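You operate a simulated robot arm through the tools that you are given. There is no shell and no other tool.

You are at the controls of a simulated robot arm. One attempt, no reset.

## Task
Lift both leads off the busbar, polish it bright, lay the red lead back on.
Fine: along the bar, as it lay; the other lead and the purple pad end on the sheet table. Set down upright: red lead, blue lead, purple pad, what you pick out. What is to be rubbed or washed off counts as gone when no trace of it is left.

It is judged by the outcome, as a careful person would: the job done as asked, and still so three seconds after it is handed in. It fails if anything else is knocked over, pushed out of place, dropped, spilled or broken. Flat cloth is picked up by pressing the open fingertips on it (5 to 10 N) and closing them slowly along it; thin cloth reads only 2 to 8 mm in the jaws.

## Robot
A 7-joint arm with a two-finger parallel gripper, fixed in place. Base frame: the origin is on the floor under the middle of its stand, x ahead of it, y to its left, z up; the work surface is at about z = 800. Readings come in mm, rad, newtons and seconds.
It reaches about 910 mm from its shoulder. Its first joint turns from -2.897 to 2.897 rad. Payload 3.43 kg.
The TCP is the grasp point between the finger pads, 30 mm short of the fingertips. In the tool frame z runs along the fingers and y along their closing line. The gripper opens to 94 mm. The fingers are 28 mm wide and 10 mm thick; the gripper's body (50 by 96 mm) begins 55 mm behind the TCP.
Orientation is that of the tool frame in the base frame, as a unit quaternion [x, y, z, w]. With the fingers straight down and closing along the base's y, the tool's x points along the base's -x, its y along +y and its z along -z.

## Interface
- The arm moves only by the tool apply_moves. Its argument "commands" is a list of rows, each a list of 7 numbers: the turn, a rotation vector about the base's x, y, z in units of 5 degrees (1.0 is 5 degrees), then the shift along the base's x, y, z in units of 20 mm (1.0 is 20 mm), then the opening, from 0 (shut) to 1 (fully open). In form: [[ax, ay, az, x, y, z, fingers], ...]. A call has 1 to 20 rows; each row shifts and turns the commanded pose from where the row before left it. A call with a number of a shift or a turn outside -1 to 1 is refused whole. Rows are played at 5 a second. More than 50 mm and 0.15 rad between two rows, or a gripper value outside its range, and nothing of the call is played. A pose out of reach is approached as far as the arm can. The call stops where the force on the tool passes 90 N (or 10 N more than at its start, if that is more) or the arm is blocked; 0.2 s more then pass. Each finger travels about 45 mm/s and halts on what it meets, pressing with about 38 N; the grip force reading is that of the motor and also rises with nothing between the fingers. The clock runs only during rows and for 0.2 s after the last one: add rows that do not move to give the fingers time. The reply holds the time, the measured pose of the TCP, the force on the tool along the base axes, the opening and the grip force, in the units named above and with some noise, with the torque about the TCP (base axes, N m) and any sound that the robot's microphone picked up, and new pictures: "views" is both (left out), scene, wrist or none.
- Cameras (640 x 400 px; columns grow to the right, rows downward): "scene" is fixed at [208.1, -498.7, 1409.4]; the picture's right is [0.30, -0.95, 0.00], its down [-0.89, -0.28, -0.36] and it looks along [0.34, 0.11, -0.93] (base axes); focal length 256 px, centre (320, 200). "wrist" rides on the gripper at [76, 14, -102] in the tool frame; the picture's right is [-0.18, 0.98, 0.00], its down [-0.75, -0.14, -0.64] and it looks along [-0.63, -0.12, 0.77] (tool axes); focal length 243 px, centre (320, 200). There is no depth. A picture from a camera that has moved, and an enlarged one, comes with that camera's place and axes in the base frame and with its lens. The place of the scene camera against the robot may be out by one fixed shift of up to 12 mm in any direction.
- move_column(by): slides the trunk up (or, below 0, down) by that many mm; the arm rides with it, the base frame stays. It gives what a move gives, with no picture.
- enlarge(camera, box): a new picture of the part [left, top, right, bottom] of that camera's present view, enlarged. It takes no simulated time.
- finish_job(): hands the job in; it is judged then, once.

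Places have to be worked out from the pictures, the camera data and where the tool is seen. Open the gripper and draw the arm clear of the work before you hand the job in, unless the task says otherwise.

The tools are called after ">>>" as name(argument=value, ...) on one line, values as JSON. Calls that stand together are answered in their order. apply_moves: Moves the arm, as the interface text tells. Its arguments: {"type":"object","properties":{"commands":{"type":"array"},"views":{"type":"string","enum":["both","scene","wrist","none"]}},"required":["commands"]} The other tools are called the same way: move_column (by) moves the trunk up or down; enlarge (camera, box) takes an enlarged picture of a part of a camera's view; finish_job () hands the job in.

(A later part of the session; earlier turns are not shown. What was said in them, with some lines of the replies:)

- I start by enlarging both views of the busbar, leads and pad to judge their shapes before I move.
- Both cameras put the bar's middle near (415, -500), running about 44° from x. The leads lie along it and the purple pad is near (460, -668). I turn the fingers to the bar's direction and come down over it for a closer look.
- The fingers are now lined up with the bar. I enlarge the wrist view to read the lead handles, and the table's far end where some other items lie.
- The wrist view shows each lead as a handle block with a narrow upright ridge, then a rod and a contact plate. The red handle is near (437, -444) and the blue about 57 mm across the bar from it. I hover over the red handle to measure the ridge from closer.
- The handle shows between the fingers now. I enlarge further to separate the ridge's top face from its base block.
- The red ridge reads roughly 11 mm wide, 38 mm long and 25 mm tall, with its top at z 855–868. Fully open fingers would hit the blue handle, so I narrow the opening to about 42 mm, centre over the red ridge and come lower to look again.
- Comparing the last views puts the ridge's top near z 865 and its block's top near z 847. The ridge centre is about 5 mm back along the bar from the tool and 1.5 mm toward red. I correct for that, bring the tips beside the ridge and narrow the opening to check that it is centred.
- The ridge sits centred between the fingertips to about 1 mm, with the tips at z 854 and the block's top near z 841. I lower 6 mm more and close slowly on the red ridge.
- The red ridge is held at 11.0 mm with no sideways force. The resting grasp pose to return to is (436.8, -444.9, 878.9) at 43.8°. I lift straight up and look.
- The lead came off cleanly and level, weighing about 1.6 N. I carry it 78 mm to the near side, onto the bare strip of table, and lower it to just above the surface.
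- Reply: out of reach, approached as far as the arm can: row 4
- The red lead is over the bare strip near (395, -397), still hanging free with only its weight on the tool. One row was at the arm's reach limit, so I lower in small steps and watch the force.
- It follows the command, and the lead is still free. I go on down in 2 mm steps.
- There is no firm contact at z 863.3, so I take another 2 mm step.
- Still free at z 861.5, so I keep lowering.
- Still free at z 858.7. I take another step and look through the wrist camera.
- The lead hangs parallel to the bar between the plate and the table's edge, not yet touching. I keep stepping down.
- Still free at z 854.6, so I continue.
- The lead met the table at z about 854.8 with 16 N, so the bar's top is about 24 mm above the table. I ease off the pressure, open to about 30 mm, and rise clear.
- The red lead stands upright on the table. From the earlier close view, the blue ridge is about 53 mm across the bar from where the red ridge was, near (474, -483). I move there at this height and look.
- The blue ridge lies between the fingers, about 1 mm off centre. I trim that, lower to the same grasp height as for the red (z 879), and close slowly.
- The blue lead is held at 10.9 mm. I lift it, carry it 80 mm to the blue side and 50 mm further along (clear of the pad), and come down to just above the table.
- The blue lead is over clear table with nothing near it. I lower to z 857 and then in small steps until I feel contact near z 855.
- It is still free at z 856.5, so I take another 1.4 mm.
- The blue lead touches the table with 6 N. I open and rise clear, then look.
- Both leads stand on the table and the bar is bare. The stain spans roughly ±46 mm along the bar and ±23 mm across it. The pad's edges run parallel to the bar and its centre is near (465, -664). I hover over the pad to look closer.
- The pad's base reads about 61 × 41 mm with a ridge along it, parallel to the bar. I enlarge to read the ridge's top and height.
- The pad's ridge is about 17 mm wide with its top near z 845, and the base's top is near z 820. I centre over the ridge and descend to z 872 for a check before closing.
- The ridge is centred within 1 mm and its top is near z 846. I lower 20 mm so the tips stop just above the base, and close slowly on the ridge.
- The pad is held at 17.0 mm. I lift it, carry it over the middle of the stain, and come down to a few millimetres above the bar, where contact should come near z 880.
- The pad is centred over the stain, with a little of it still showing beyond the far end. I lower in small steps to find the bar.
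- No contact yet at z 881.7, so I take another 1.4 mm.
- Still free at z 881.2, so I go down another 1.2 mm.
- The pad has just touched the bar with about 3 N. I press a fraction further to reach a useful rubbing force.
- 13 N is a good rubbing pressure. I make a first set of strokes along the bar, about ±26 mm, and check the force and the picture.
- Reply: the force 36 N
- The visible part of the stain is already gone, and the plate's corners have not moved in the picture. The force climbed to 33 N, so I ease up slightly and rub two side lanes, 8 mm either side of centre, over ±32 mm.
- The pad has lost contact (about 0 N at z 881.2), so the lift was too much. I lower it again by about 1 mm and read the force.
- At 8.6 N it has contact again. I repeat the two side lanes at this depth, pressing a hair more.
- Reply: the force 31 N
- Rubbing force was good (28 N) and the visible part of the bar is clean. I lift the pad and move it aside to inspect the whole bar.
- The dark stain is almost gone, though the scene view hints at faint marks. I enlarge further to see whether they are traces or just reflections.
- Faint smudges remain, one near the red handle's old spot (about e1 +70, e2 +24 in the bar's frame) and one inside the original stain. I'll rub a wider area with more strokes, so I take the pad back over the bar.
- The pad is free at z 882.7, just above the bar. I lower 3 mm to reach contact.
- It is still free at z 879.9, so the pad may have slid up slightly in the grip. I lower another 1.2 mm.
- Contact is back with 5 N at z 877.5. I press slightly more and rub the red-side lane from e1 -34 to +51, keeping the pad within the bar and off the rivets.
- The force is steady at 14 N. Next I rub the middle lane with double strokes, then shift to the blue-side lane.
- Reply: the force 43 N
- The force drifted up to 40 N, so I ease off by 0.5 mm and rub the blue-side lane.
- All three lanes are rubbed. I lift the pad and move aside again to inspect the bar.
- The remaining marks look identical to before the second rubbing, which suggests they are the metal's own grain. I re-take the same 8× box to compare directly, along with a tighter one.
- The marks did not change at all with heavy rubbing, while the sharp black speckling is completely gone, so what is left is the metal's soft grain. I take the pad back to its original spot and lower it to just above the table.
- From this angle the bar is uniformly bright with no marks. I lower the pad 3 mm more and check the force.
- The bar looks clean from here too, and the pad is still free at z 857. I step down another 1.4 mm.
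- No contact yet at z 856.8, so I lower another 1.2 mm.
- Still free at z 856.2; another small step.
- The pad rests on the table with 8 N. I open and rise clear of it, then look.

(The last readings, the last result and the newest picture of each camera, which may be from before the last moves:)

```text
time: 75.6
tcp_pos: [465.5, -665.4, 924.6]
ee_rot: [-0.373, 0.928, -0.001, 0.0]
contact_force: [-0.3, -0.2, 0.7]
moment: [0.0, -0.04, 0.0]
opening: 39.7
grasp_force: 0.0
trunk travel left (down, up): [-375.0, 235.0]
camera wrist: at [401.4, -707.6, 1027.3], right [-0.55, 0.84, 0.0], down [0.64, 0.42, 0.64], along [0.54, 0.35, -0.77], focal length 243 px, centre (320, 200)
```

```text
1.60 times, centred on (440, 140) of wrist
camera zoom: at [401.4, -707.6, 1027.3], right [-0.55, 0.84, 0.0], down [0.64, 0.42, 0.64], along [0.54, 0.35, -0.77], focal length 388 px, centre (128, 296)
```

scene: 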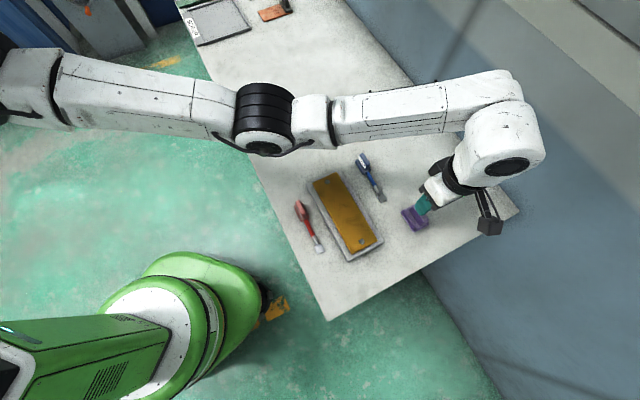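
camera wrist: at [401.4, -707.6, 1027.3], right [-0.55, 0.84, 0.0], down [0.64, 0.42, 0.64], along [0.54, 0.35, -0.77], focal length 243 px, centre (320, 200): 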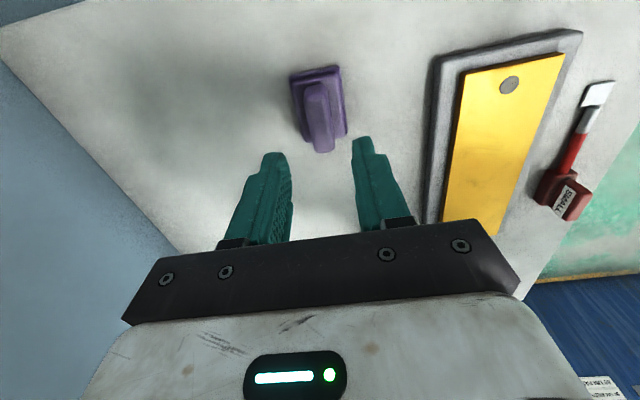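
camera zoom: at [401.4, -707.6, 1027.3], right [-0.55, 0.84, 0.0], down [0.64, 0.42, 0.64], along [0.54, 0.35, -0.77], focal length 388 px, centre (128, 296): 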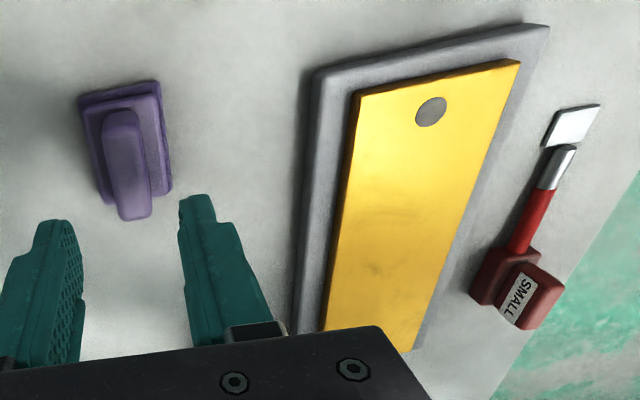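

The pad is down upright and free. I move over the bar's handle end to inspect the polished surface close up before I replace the red lead.

>>> apply_moves(commands=[[0, 0, 0, 0, 0.97, 0, 0.42], [0, 0, 0, 0, 0.97, 0, 0.42], [0, 0, 0, 0, 0.97, 0, 0.42], [0, 0, 0, 0, 0.97, 0, 0.42], [0, 0, 0, 0, 0.97, 0, 0.42], [0, 0, 0, 0, 0.97, 0, 0.42], [0, 0, 0, 0, 0.97, 0, 0.42], [0, 0, 0, 0, 0.97, 0, 0.42], [0, 0, 0, 0, 0.97, 0, 0.42], [0, 0, 0, 0, 0.97, 0, 0.42], [0, 0, 0, 0, 0.97, 0, 0.42], [0, 0, 0, 0, 0, 0, 0.42]], views="both")

>>> enlarge(camera="wrist", box=[230, 0, 390, 200])

>>> enlarge(camera="wrist", box=[260, 0, 360, 100])

```text
time: 78.2
tcp_pos: [466.2, -450.1, 923.8]
ee_rot: [-0.373, 0.928, 0.0, 0.0]
contact_force: [-0.5, 0.2, 0.0]
moment: [-0.01, -0.01, 0.01]
opening: 39.5
grasp_force: 0.1
trunk travel left (down, up): [-375.0, 235.0]
camera wrist: at [401.6, -493.4, 1027.5], right [-0.55, 0.84, 0.0], down [0.64, 0.42, 0.64], along [0.54, 0.35, -0.77], focal length 243 px, centre (320, 200)
```

scene: 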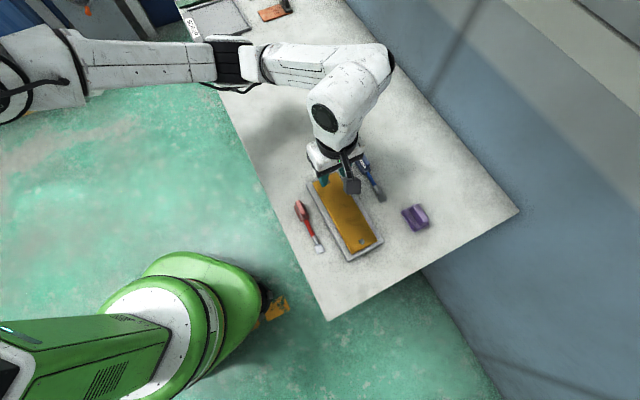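
wrist: 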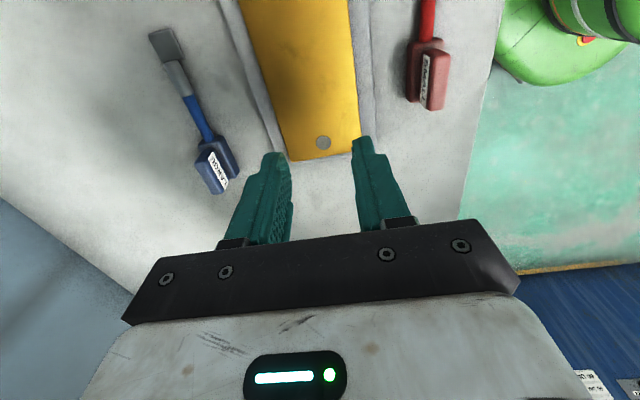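

```text
2.00 times, centred on (310, 100) of wrist
camera zoom: at [401.6, -493.4, 1027.5], right [-0.55, 0.84, 0.0], down [0.64, 0.42, 0.64], along [0.54, 0.35, -0.77], focal length 485 px, centre (340, 400)
```

zoom: 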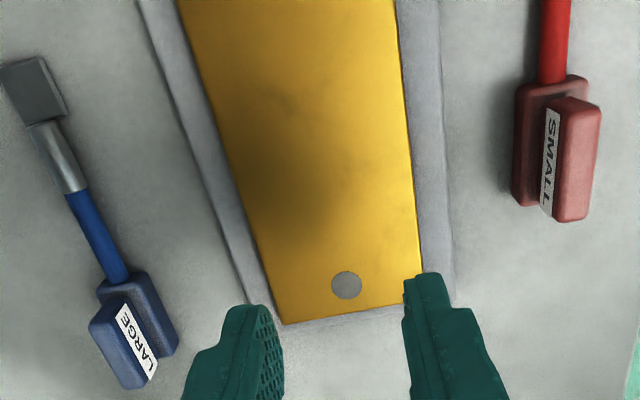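

```text
4.00 times, centred on (310, 50) of wrist
camera zoom: at [401.6, -493.4, 1027.5], right [-0.55, 0.84, 0.0], down [0.64, 0.42, 0.64], along [0.54, 0.35, -0.77], focal length 970 px, centre (360, 800)
```

zoom: 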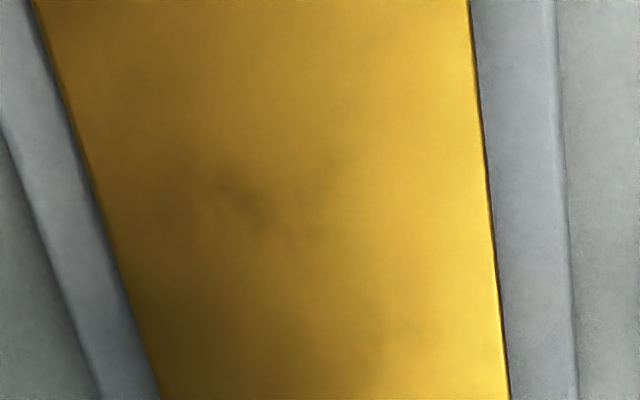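

Close up there is only soft cloudiness in the metal, matching patches outside the stained zone, and no dark speckle is left. Now I fetch the red lead: I move over its grasp spot (395, -397) and check the alignment.

>>> apply_moves(commands=[[0, 0, 0, -0.889, 0.667, 0, 0.35], [0, 0, 0, -0.889, 0.667, 0, 0.35], [0, 0, 0, -0.889, 0.667, 0, 0.35], [0, 0, 0, -0.889, 0.667, 0, 0.35], [0, 0, 0, 0, 0, -0.9, 0.35], [0, 0, 0, 0, 0, -0.9, 0.35], [0, 0, 0, 0, 0, 0, 0.35]], views="wrist")

>>> enlarge(camera="wrist", box=[250, 70, 410, 200])

```text
time: 79.8
tcp_pos: [394.4, -397.5, 887.3]
ee_rot: [-0.373, 0.928, 0.0, 0.0]
contact_force: [0.3, 0.6, 0.0]
moment: [-0.01, -0.01, -0.01]
opening: 32.7
grasp_force: 0.1
trunk travel left (down, up): [-375.0, 235.0]
camera wrist: at [330.0, -440.6, 991.5], right [-0.55, 0.84, 0.0], down [0.64, 0.42, 0.64], along [0.54, 0.35, -0.77], focal length 243 px, centre (320, 200)
```

wrist: 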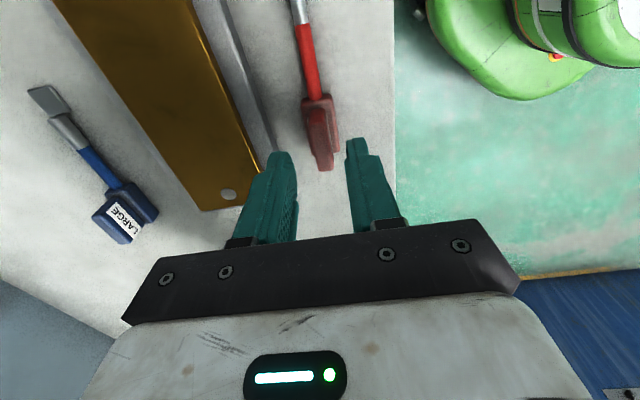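

```text
3.08 times, centred on (330, 135) of wrist
camera zoom: at [330.0, -440.6, 991.5], right [-0.55, 0.84, 0.0], down [0.64, 0.42, 0.64], along [0.54, 0.35, -0.77], focal length 746 px, centre (289, 400)
```

zoom: 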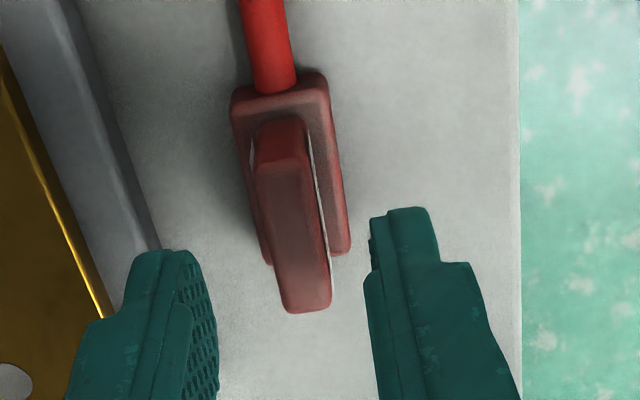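

The red ridge is centred between the fingers just as at the first grasp. I descend to the same grasp height (z 855) and close slowly.

>>> apply_moves(commands=[[0, 0, 0, 0, 0, -0.8, 0.35], [0, 0, 0, 0, 0, -0.8, 0.35], [0, 0, 0, 0, 0, 0, 0.3], [0, 0, 0, 0, 0, 0, 0.24], [0, 0, 0, 0, 0, 0, 0.19], [0, 0, 0, 0, 0, 0, 0.15], [0, 0, 0, 0, 0, 0, 0.12], [0, 0, 0, 0, 0, 0, 0.08], [0, 0, 0, 0, 0, 0, 0.04], [0, 0, 0, 0, 0, 0, 0.0], [0, 0, 0, 0, 0, 0, 0.0]], views="wrist")

>>> enlarge(camera="wrist", box=[250, 80, 410, 200])

```text
time: 82.2
tcp_pos: [395.2, -398.3, 856.4]
ee_rot: [-0.372, 0.928, -0.001, 0.0]
contact_force: [-0.6, 0.7, 0.6]
moment: [-0.01, -0.05, -0.01]
opening: 11.1
grasp_force: 37.7
trunk travel left (down, up): [-375.0, 235.0]
camera wrist: at [330.2, -440.5, 959.3], right [-0.55, 0.84, 0.0], down [0.64, 0.42, 0.64], along [0.54, 0.35, -0.77], focal length 243 px, centre (320, 200)
```

wrist: 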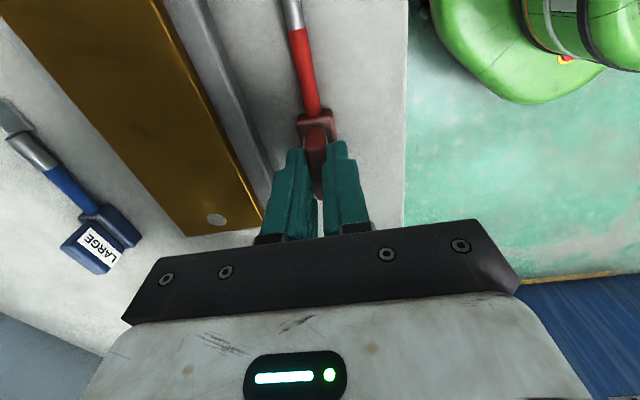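

```text
3.33 times, centred on (330, 140) of wrist
camera zoom: at [330.2, -440.5, 959.3], right [-0.55, 0.84, 0.0], down [0.64, 0.42, 0.64], along [0.54, 0.35, -0.77], focal length 809 px, centre (287, 400)
```

zoom: 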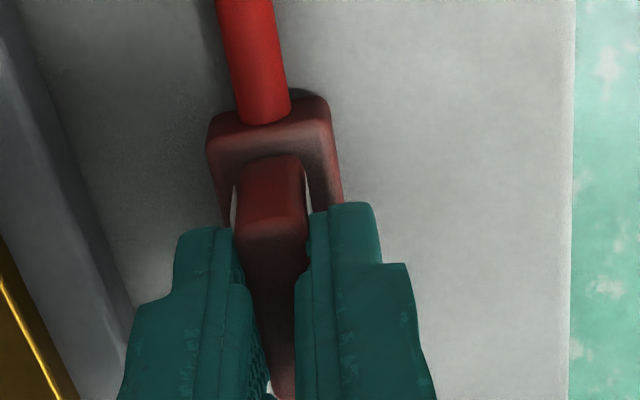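

The red lead is held at 11.1 mm, about 1.5 mm lower in the hand than at first. I lift it, carry it back over its recorded place (436.5, -445.3), and stop above the bar to check the pose.

>>> apply_moves(commands=[[0, 0, 0, 0, 0, 0.3, 0], [0, 0, 0, 0, 0, 0.7, 0], [0, 0, 0, 0, 0, 0.9, 0], [0, 0, 0, 0, 0, 0.9, 0], [0, 0, 0, 0, 0, 0.6, 0], [0, 0, 0, 0.692, -0.787, 0, 0], [0, 0, 0, 0.692, -0.787, 0, 0], [0, 0, 0, 0.692, -0.787, 0, 0], [0, 0, 0, 0, 0, 0, 0], [0, 0, 0, 0, 0, 0, 0]], views="both")

>>> enlarge(camera="scene", box=[290, 160, 420, 260])

```text
time: 84.4
tcp_pos: [436.1, -445.5, 924.2]
ee_rot: [-0.374, 0.928, 0.0, 0.0]
contact_force: [0.4, 0.2, -0.4]
moment: [0.0, 0.0, -0.02]
opening: 11.0
grasp_force: 38.4
trunk travel left (down, up): [-375.0, 235.0]
camera wrist: at [371.8, -488.5, 1027.4], right [-0.55, 0.84, 0.0], down [0.64, 0.42, 0.64], along [0.54, 0.35, -0.77], focal length 243 px, centre (320, 200)
```

scene: 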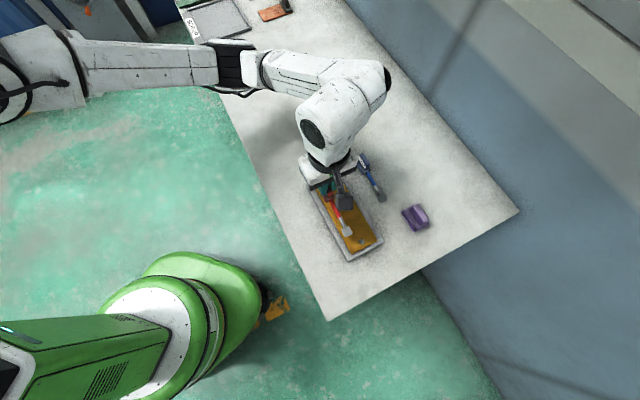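
wrist: 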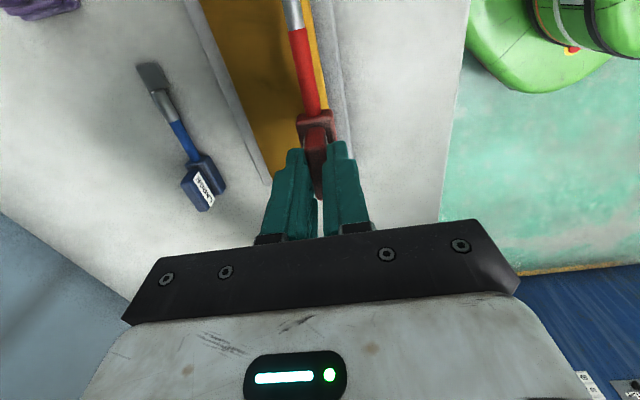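

```text
4.00 times, centred on (355, 210) of scene
camera zoom: at [208.1, -498.7, 1409.4], right [0.3, -0.95, 0.0], down [-0.89, -0.28, -0.36], along [0.34, 0.11, -0.93], focal length 1025 px, centre (180, 160)
```

zoom: 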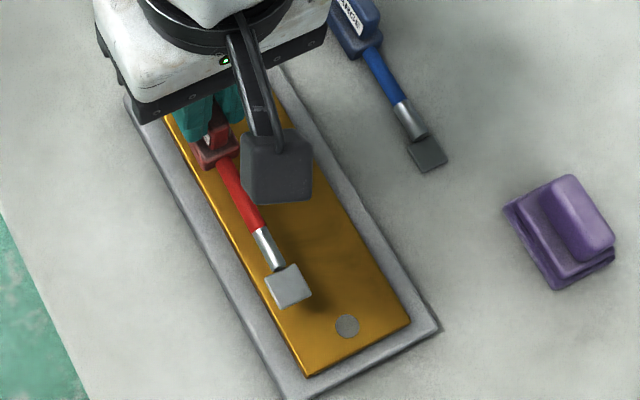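

The lead is back over its place with the right heading. I lower it to a few millimetres above the bar and compare with the earlier picture, where the contact plate lay at (282, 304).

>>> apply_moves(commands=[[0, 0, 0, 0.01, 0, -0.7, 0], [0, 0, 0, 0, 0, -0.7, 0], [0, 0, 0, 0, 0, -0.6, 0], [0, 0, 0, 0, 0, 0, 0]], views="scene")

>>> enlarge(camera="scene", box=[290, 160, 420, 260])

```text
time: 85.4
tcp_pos: [436.1, -445.0, 884.0]
ee_rot: [-0.373, 0.928, 0.001, -0.001]
contact_force: [-0.6, -0.6, -0.9]
moment: [0.01, 0.0, 0.02]
opening: 11.1
grasp_force: 38.1
trunk travel left (down, up): [-375.0, 235.0]
```

scene: 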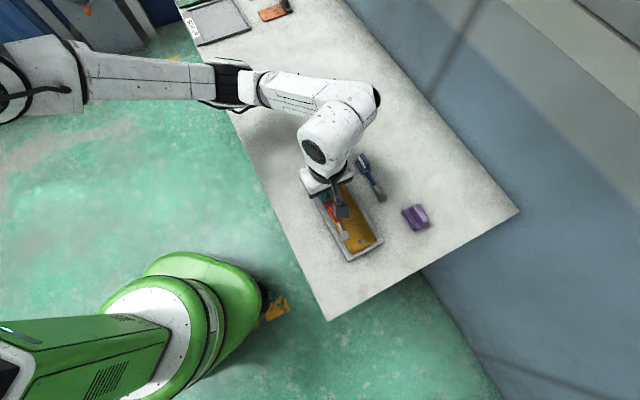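

```text
4.00 times, centred on (355, 210) of scene
camera zoom: at [208.1, -498.7, 1409.4], right [0.3, -0.95, 0.0], down [-0.89, -0.28, -0.36], along [0.34, 0.11, -0.93], focal length 1025 px, centre (180, 160)
```

zoom: 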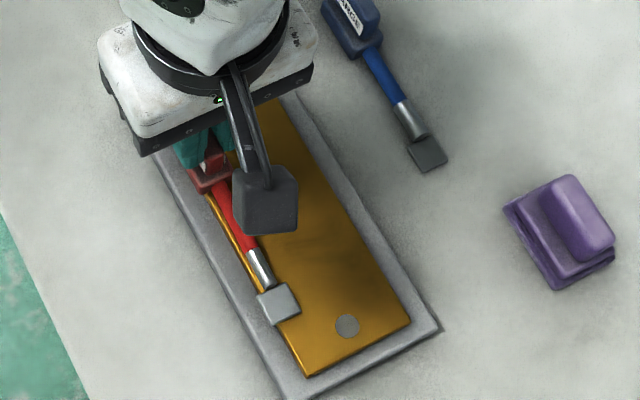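

The plate now reads about 3–4 px (2 mm) nearer the bar's red edge than it originally lay. I take the same enlarged box as at the very start for a direct comparison.

>>> enlarge(camera="scene", box=[290, 160, 450, 270])

>>> enlarge(camera="scene", box=[315, 190, 365, 250])

```text
3.64 times, centred on (370, 215) of scene
camera zoom: at [208.1, -498.7, 1409.4], right [0.3, -0.95, 0.0], down [-0.89, -0.28, -0.36], along [0.34, 0.11, -0.93], focal length 932 px, centre (138, 146)
```

zoom: 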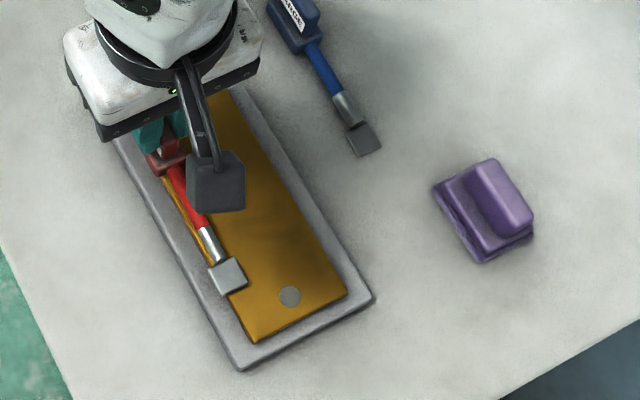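

```text
6.67 times, centred on (340, 220) of scene
camera zoom: at [208.1, -498.7, 1409.4], right [0.3, -0.95, 0.0], down [-0.89, -0.28, -0.36], along [0.34, 0.11, -0.93], focal length 1709 px, centre (187, 67)
```

zoom: 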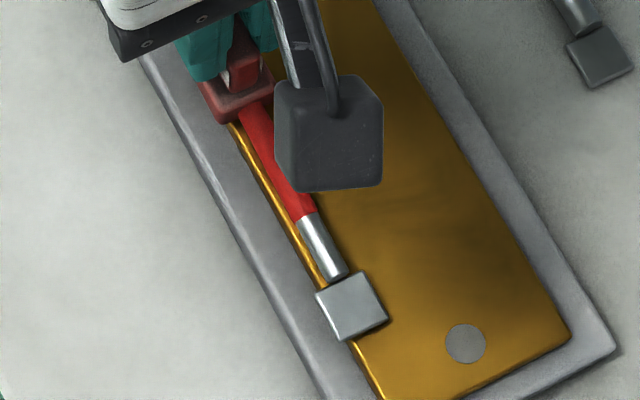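

Against the starting picture the lead sits roughly 2 mm too far to the red side, with about half a degree of yaw. I trim it by 1.5 mm across the bar and +0.5° before laying it down.

>>> apply_moves(commands=[[0, 0, 0.1, 0.041, -0.065, 0, 0], [0, 0, 0, 0, 0, 0, 0], [0, 0, 0, 0, 0, 0, 0]], views="scene")

>>> enlarge(camera="scene", box=[290, 160, 450, 270])

>>> enlarge(camera="scene", box=[290, 160, 420, 260])

```text
time: 86.2
tcp_pos: [437.1, -446.5, 883.5]
ee_rot: [-0.377, 0.926, 0.001, 0.0]
contact_force: [0.7, -0.6, -0.1]
moment: [0.05, -0.04, -0.01]
opening: 10.9
grasp_force: 38.2
trunk travel left (down, up): [-375.0, 235.0]
```

scene: 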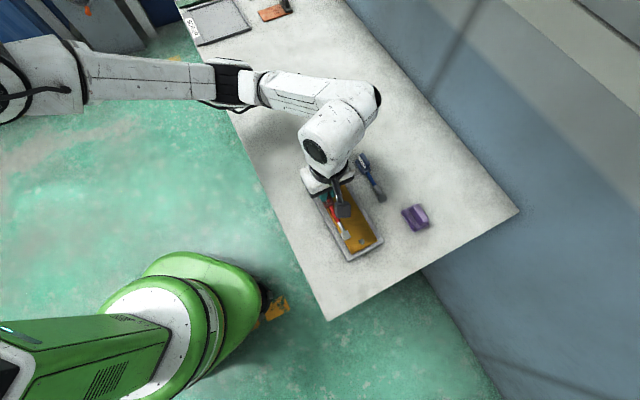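

```text
3.64 times, centred on (370, 215) of scene
camera zoom: at [208.1, -498.7, 1409.4], right [0.3, -0.95, 0.0], down [-0.89, -0.28, -0.36], along [0.34, 0.11, -0.93], focal length 932 px, centre (138, 146)
```

zoom: 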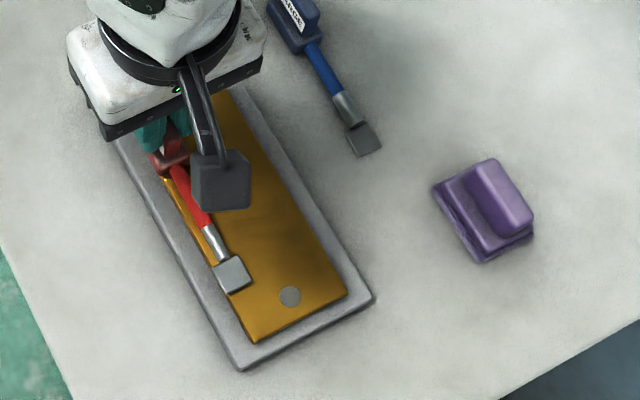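

```text
4.00 times, centred on (355, 210) of scene
camera zoom: at [208.1, -498.7, 1409.4], right [0.3, -0.95, 0.0], down [-0.89, -0.28, -0.36], along [0.34, 0.11, -0.93], focal length 1025 px, centre (180, 160)
```

zoom: 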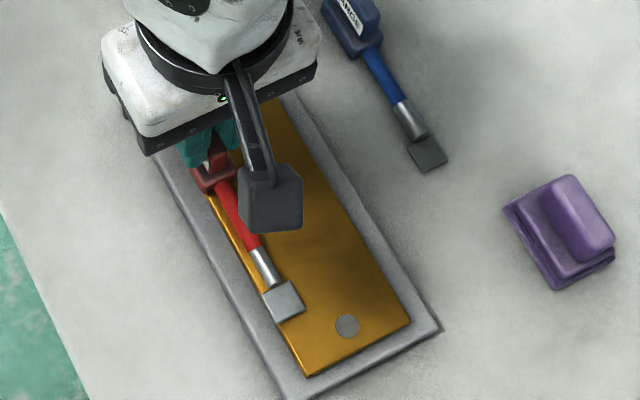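

The plate now shows at (283, 301) against the original (282.7, 303.7), and lowering the last 3 mm should bring it down onto that. I lower in small steps.

>>> apply_moves(commands=[[0, 0, 0, 0, 0, -0.1, 0], [0, 0, 0, 0, 0, 0, 0]], views="none")

```text
time: 86.8
tcp_pos: [437.9, -445.1, 880.3]
ee_rot: [-0.378, 0.926, 0.001, 0.0]
contact_force: [0.6, 0.4, -1.6]
moment: [0.02, -0.07, 0.03]
opening: 10.7
grasp_force: 37.3
trunk travel left (down, up): [-375.0, 235.0]
```

Still hanging free at z 880.3, so I take another 1 mm.

>>> apply_moves(commands=[[0, 0, 0, 0, 0, -0.05, 0], [0, 0, 0, 0, 0, 0, 0]], views="none")

```text
time: 87.4
tcp_pos: [437.4, -445.5, 879.9]
ee_rot: [-0.377, 0.926, 0.001, 0.0]
contact_force: [0.6, -0.3, -0.6]
moment: [0.01, -0.01, -0.01]
opening: 11.1
grasp_force: 38.3
trunk travel left (down, up): [-375.0, 235.0]
```

Not touching yet; another 1 mm down.

>>> apply_moves(commands=[[0, 0, 0, 0, 0, -0.05, 0], [0, 0, 0, 0, 0, 0, 0]], views="none")

```text
time: 88.0
tcp_pos: [435.6, -446.1, 879.3]
ee_rot: [-0.378, 0.926, 0.0, 0.0]
contact_force: [0.3, 0.1, 0.0]
moment: [0.01, -0.03, -0.01]
opening: 11.3
grasp_force: 37.6
trunk travel left (down, up): [-375.0, 235.0]
```

The weight reading is fading, so contact is close. I take one more small step.

>>> apply_moves(commands=[[0, 0, 0, 0, 0, -0.04, 0], [0, 0, 0, 0, 0, 0, 0]], views="scene")

>>> enlarge(camera="scene", box=[290, 160, 420, 260])

```text
time: 88.6
tcp_pos: [436.9, -446.9, 879.7]
ee_rot: [-0.377, 0.926, 0.0, -0.001]
contact_force: [0.2, 0.9, 8.3]
moment: [0.07, -0.01, 0.04]
opening: 10.9
grasp_force: 38.2
trunk travel left (down, up): [-375.0, 235.0]
```

scene: 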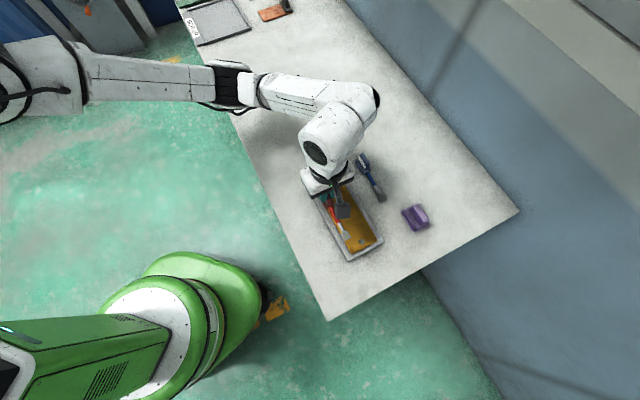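

```text
4.00 times, centred on (355, 210) of scene
camera zoom: at [208.1, -498.7, 1409.4], right [0.3, -0.95, 0.0], down [-0.89, -0.28, -0.36], along [0.34, 0.11, -0.93], focal length 1025 px, centre (180, 160)
```

zoom: 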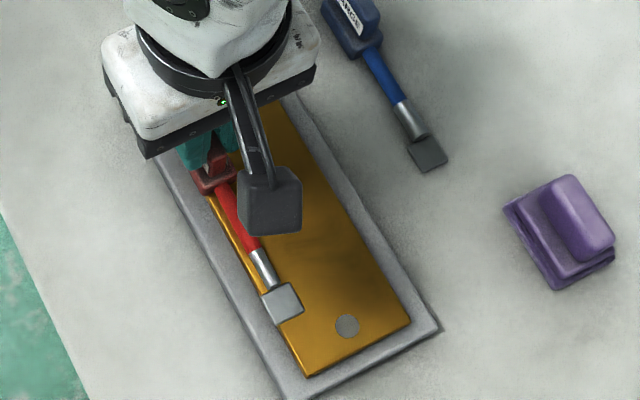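

The lead rests on the bar with 8 N and its plate at (282, 302), within about 1 mm of where it first lay. I open gently and rise straight up.

>>> apply_moves(commands=[[0, 0, 0, 0, 0, 0.01, 0.08], [0, 0, 0, 0, 0, 0, 0.15], [0, 0, 0, 0, 0, 0, 0.22], [0, 0, 0, 0, 0, 0, 0.32], [0, 0, 0, 0, 0, 0, 0.35], [0, 0, 0, 0, 0, 0.4, 0.35], [0, 0, 0, 0, 0, 0.8, 0.35], [0, 0, 0, 0, 0, 1, 0.35], [0, 0, 0, 0, 0, 1, 0.35], [0, 0, 0, 0, 0, 0, 0.35]], views="both")

>>> enlarge(camera="wrist", box=[200, 0, 420, 200])

```text
time: 90.8
tcp_pos: [436.3, -447.2, 944.8]
ee_rot: [-0.378, 0.926, 0.0, 0.001]
contact_force: [-0.3, -0.3, 0.0]
moment: [0.0, 0.01, 0.02]
opening: 32.9
grasp_force: 0.1
trunk travel left (down, up): [-375.0, 235.0]
camera wrist: at [372.8, -489.8, 1047.1], right [-0.56, 0.83, 0.0], down [0.64, 0.43, 0.64], along [0.53, 0.36, -0.77], focal length 243 px, centre (320, 200)
```

scene: 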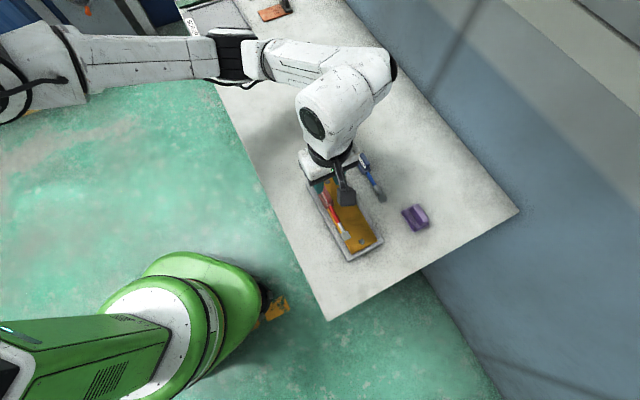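
wrist: 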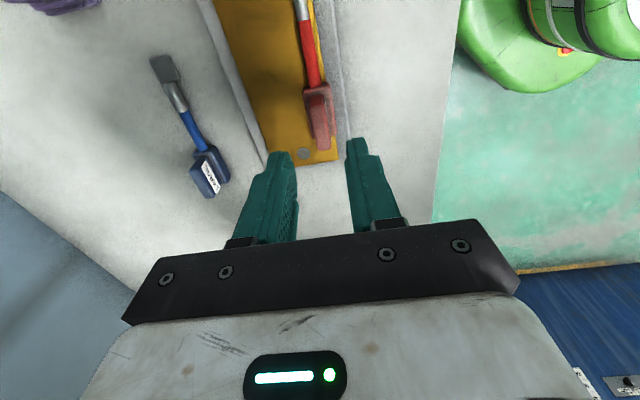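

```text
2.00 times, centred on (310, 100) of wrist
camera zoom: at [372.8, -489.8, 1047.1], right [-0.56, 0.83, 0.0], down [0.64, 0.43, 0.64], along [0.53, 0.36, -0.77], focal length 485 px, centre (340, 400)
```

zoom: 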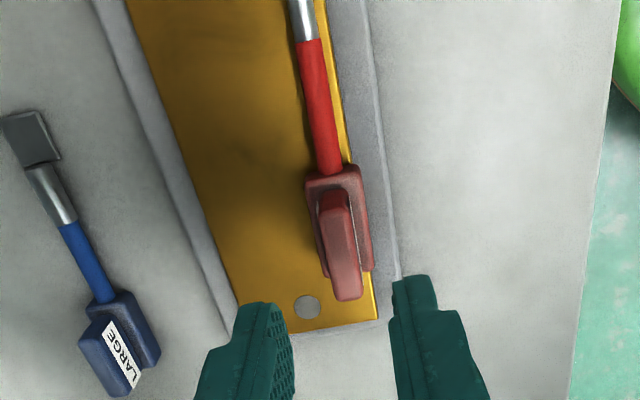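

The red lead lies upright along the bar, and the fingers came free without moving it. I raise the arm well clear, open the gripper, and take a final look at everything.

>>> apply_moves(commands=[[0, 0, 0, 0, 0, 1, 0.35], [0, 0, 0, 0, 0, 1, 0.35], [0, 0, 0, 0, 0, 1, 0.35], [0, 0, 0, 0, 0, 1, 0.6], [0, 0, 0, 0, 0, 1, 1], [0, 0, 0, 0, 0, 1, 1], [0, 0, 0, 0, 0, 1, 1], [0, 0, 0, 0, 0, 1, 1], [0, 0, 0, 0, 0, 1, 1], [0, 0, 0, 0, 0, 1, 1], [0, 0, 0, 0, 0.9, 0.3, 1], [0, 0, 0, 0, 0.9, 0.3, 1], [0, 0, 0, 0, 0.9, 0, 1], [0, 0, 0, 0, 0, 0, 1]], views="both")

>>> enlarge(camera="scene", box=[290, 160, 450, 270])

>>> enlarge(camera="scene", box=[305, 165, 385, 265])

```text
time: 93.8
tcp_pos: [435.9, -392.6, 1154.5]
ee_rot: [-0.376, 0.926, 0.0, 0.0]
contact_force: [0.3, 0.1, -0.1]
moment: [-0.01, 0.0, 0.0]
opening: 94.0
grasp_force: 0.1
trunk travel left (down, up): [-375.0, 235.0]
camera wrist: at [372.8, -435.5, 1258.4], right [-0.56, 0.83, 0.0], down [0.64, 0.43, 0.64], along [0.53, 0.36, -0.77], focal length 243 px, centre (320, 200)
```

scene: 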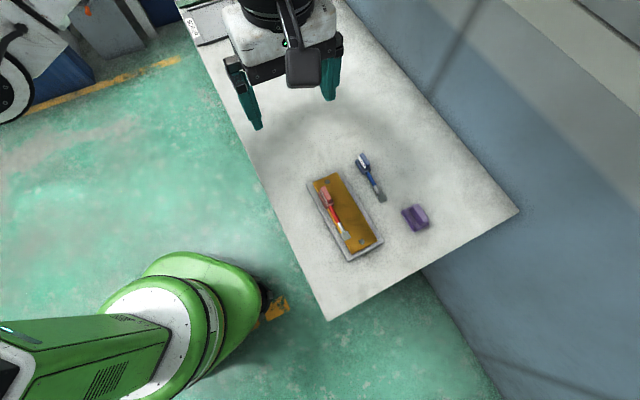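
wrist: 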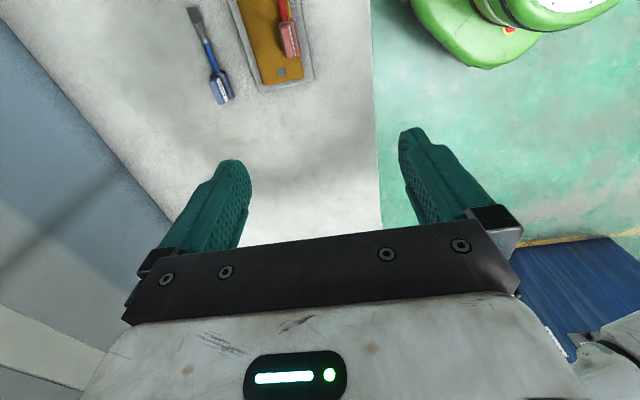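

```text
3.64 times, centred on (370, 215) of scene
camera zoom: at [208.1, -498.7, 1409.4], right [0.3, -0.95, 0.0], down [-0.89, -0.28, -0.36], along [0.34, 0.11, -0.93], focal length 932 px, centre (138, 146)
```

zoom: 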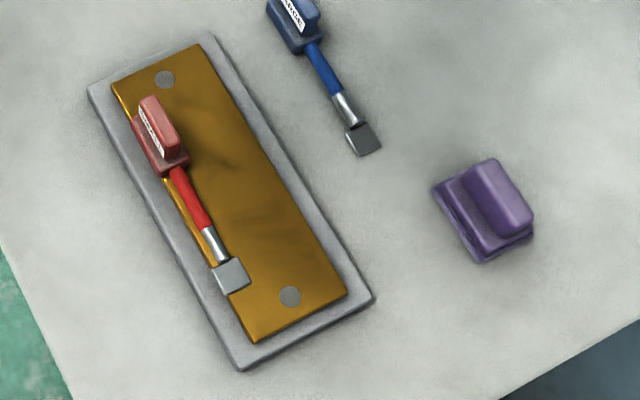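

```text
4.00 times, centred on (345, 215) of scene
camera zoom: at [208.1, -498.7, 1409.4], right [0.3, -0.95, 0.0], down [-0.89, -0.28, -0.36], along [0.34, 0.11, -0.93], focal length 1025 px, centre (220, 140)
```

zoom: 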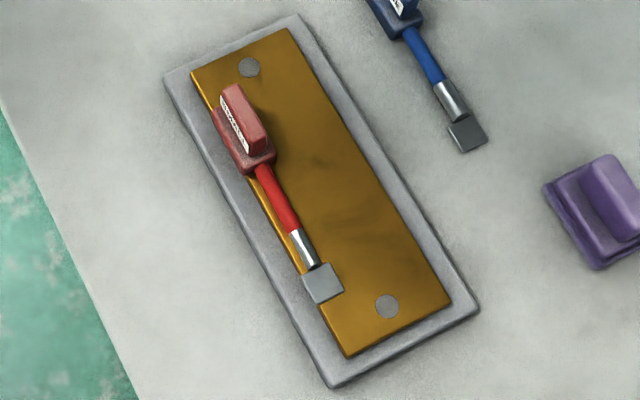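

The final view agrees with the starting picture. The red lead lies on the bar within about 1 mm of its old place. The stain is gone, the blue lead and purple pad stand upright on the table, and the plate has not moved. The gripper is open and the arm is well clear, so I hand the job in.

>>> finish_job()

```text
The job is handed in.
```

I finished the job and handed it in; no verdict has come back yet.

- **Red lead:** it is back on the busbar, lying along the bar within about 1 mm of its original place.
- **Busbar:** I rubbed it with the purple pad and the dark, speckled stain is gone. A few soft, cloudy marks still show. They didn't change between two rounds of rubbing, and one lies outside the stained area. I took them for the metal's own texture, but that is my reading of the pictures.
- **Blue lead:** it stands upright on the sheet table, on the far side of the bar.
- **Purple pad:** it is upright on the table, back where it started.

Nothing else was knocked or moved, and the bar's base plate looks to be in the same position as at the start. The gripper is open and the arm is well clear.
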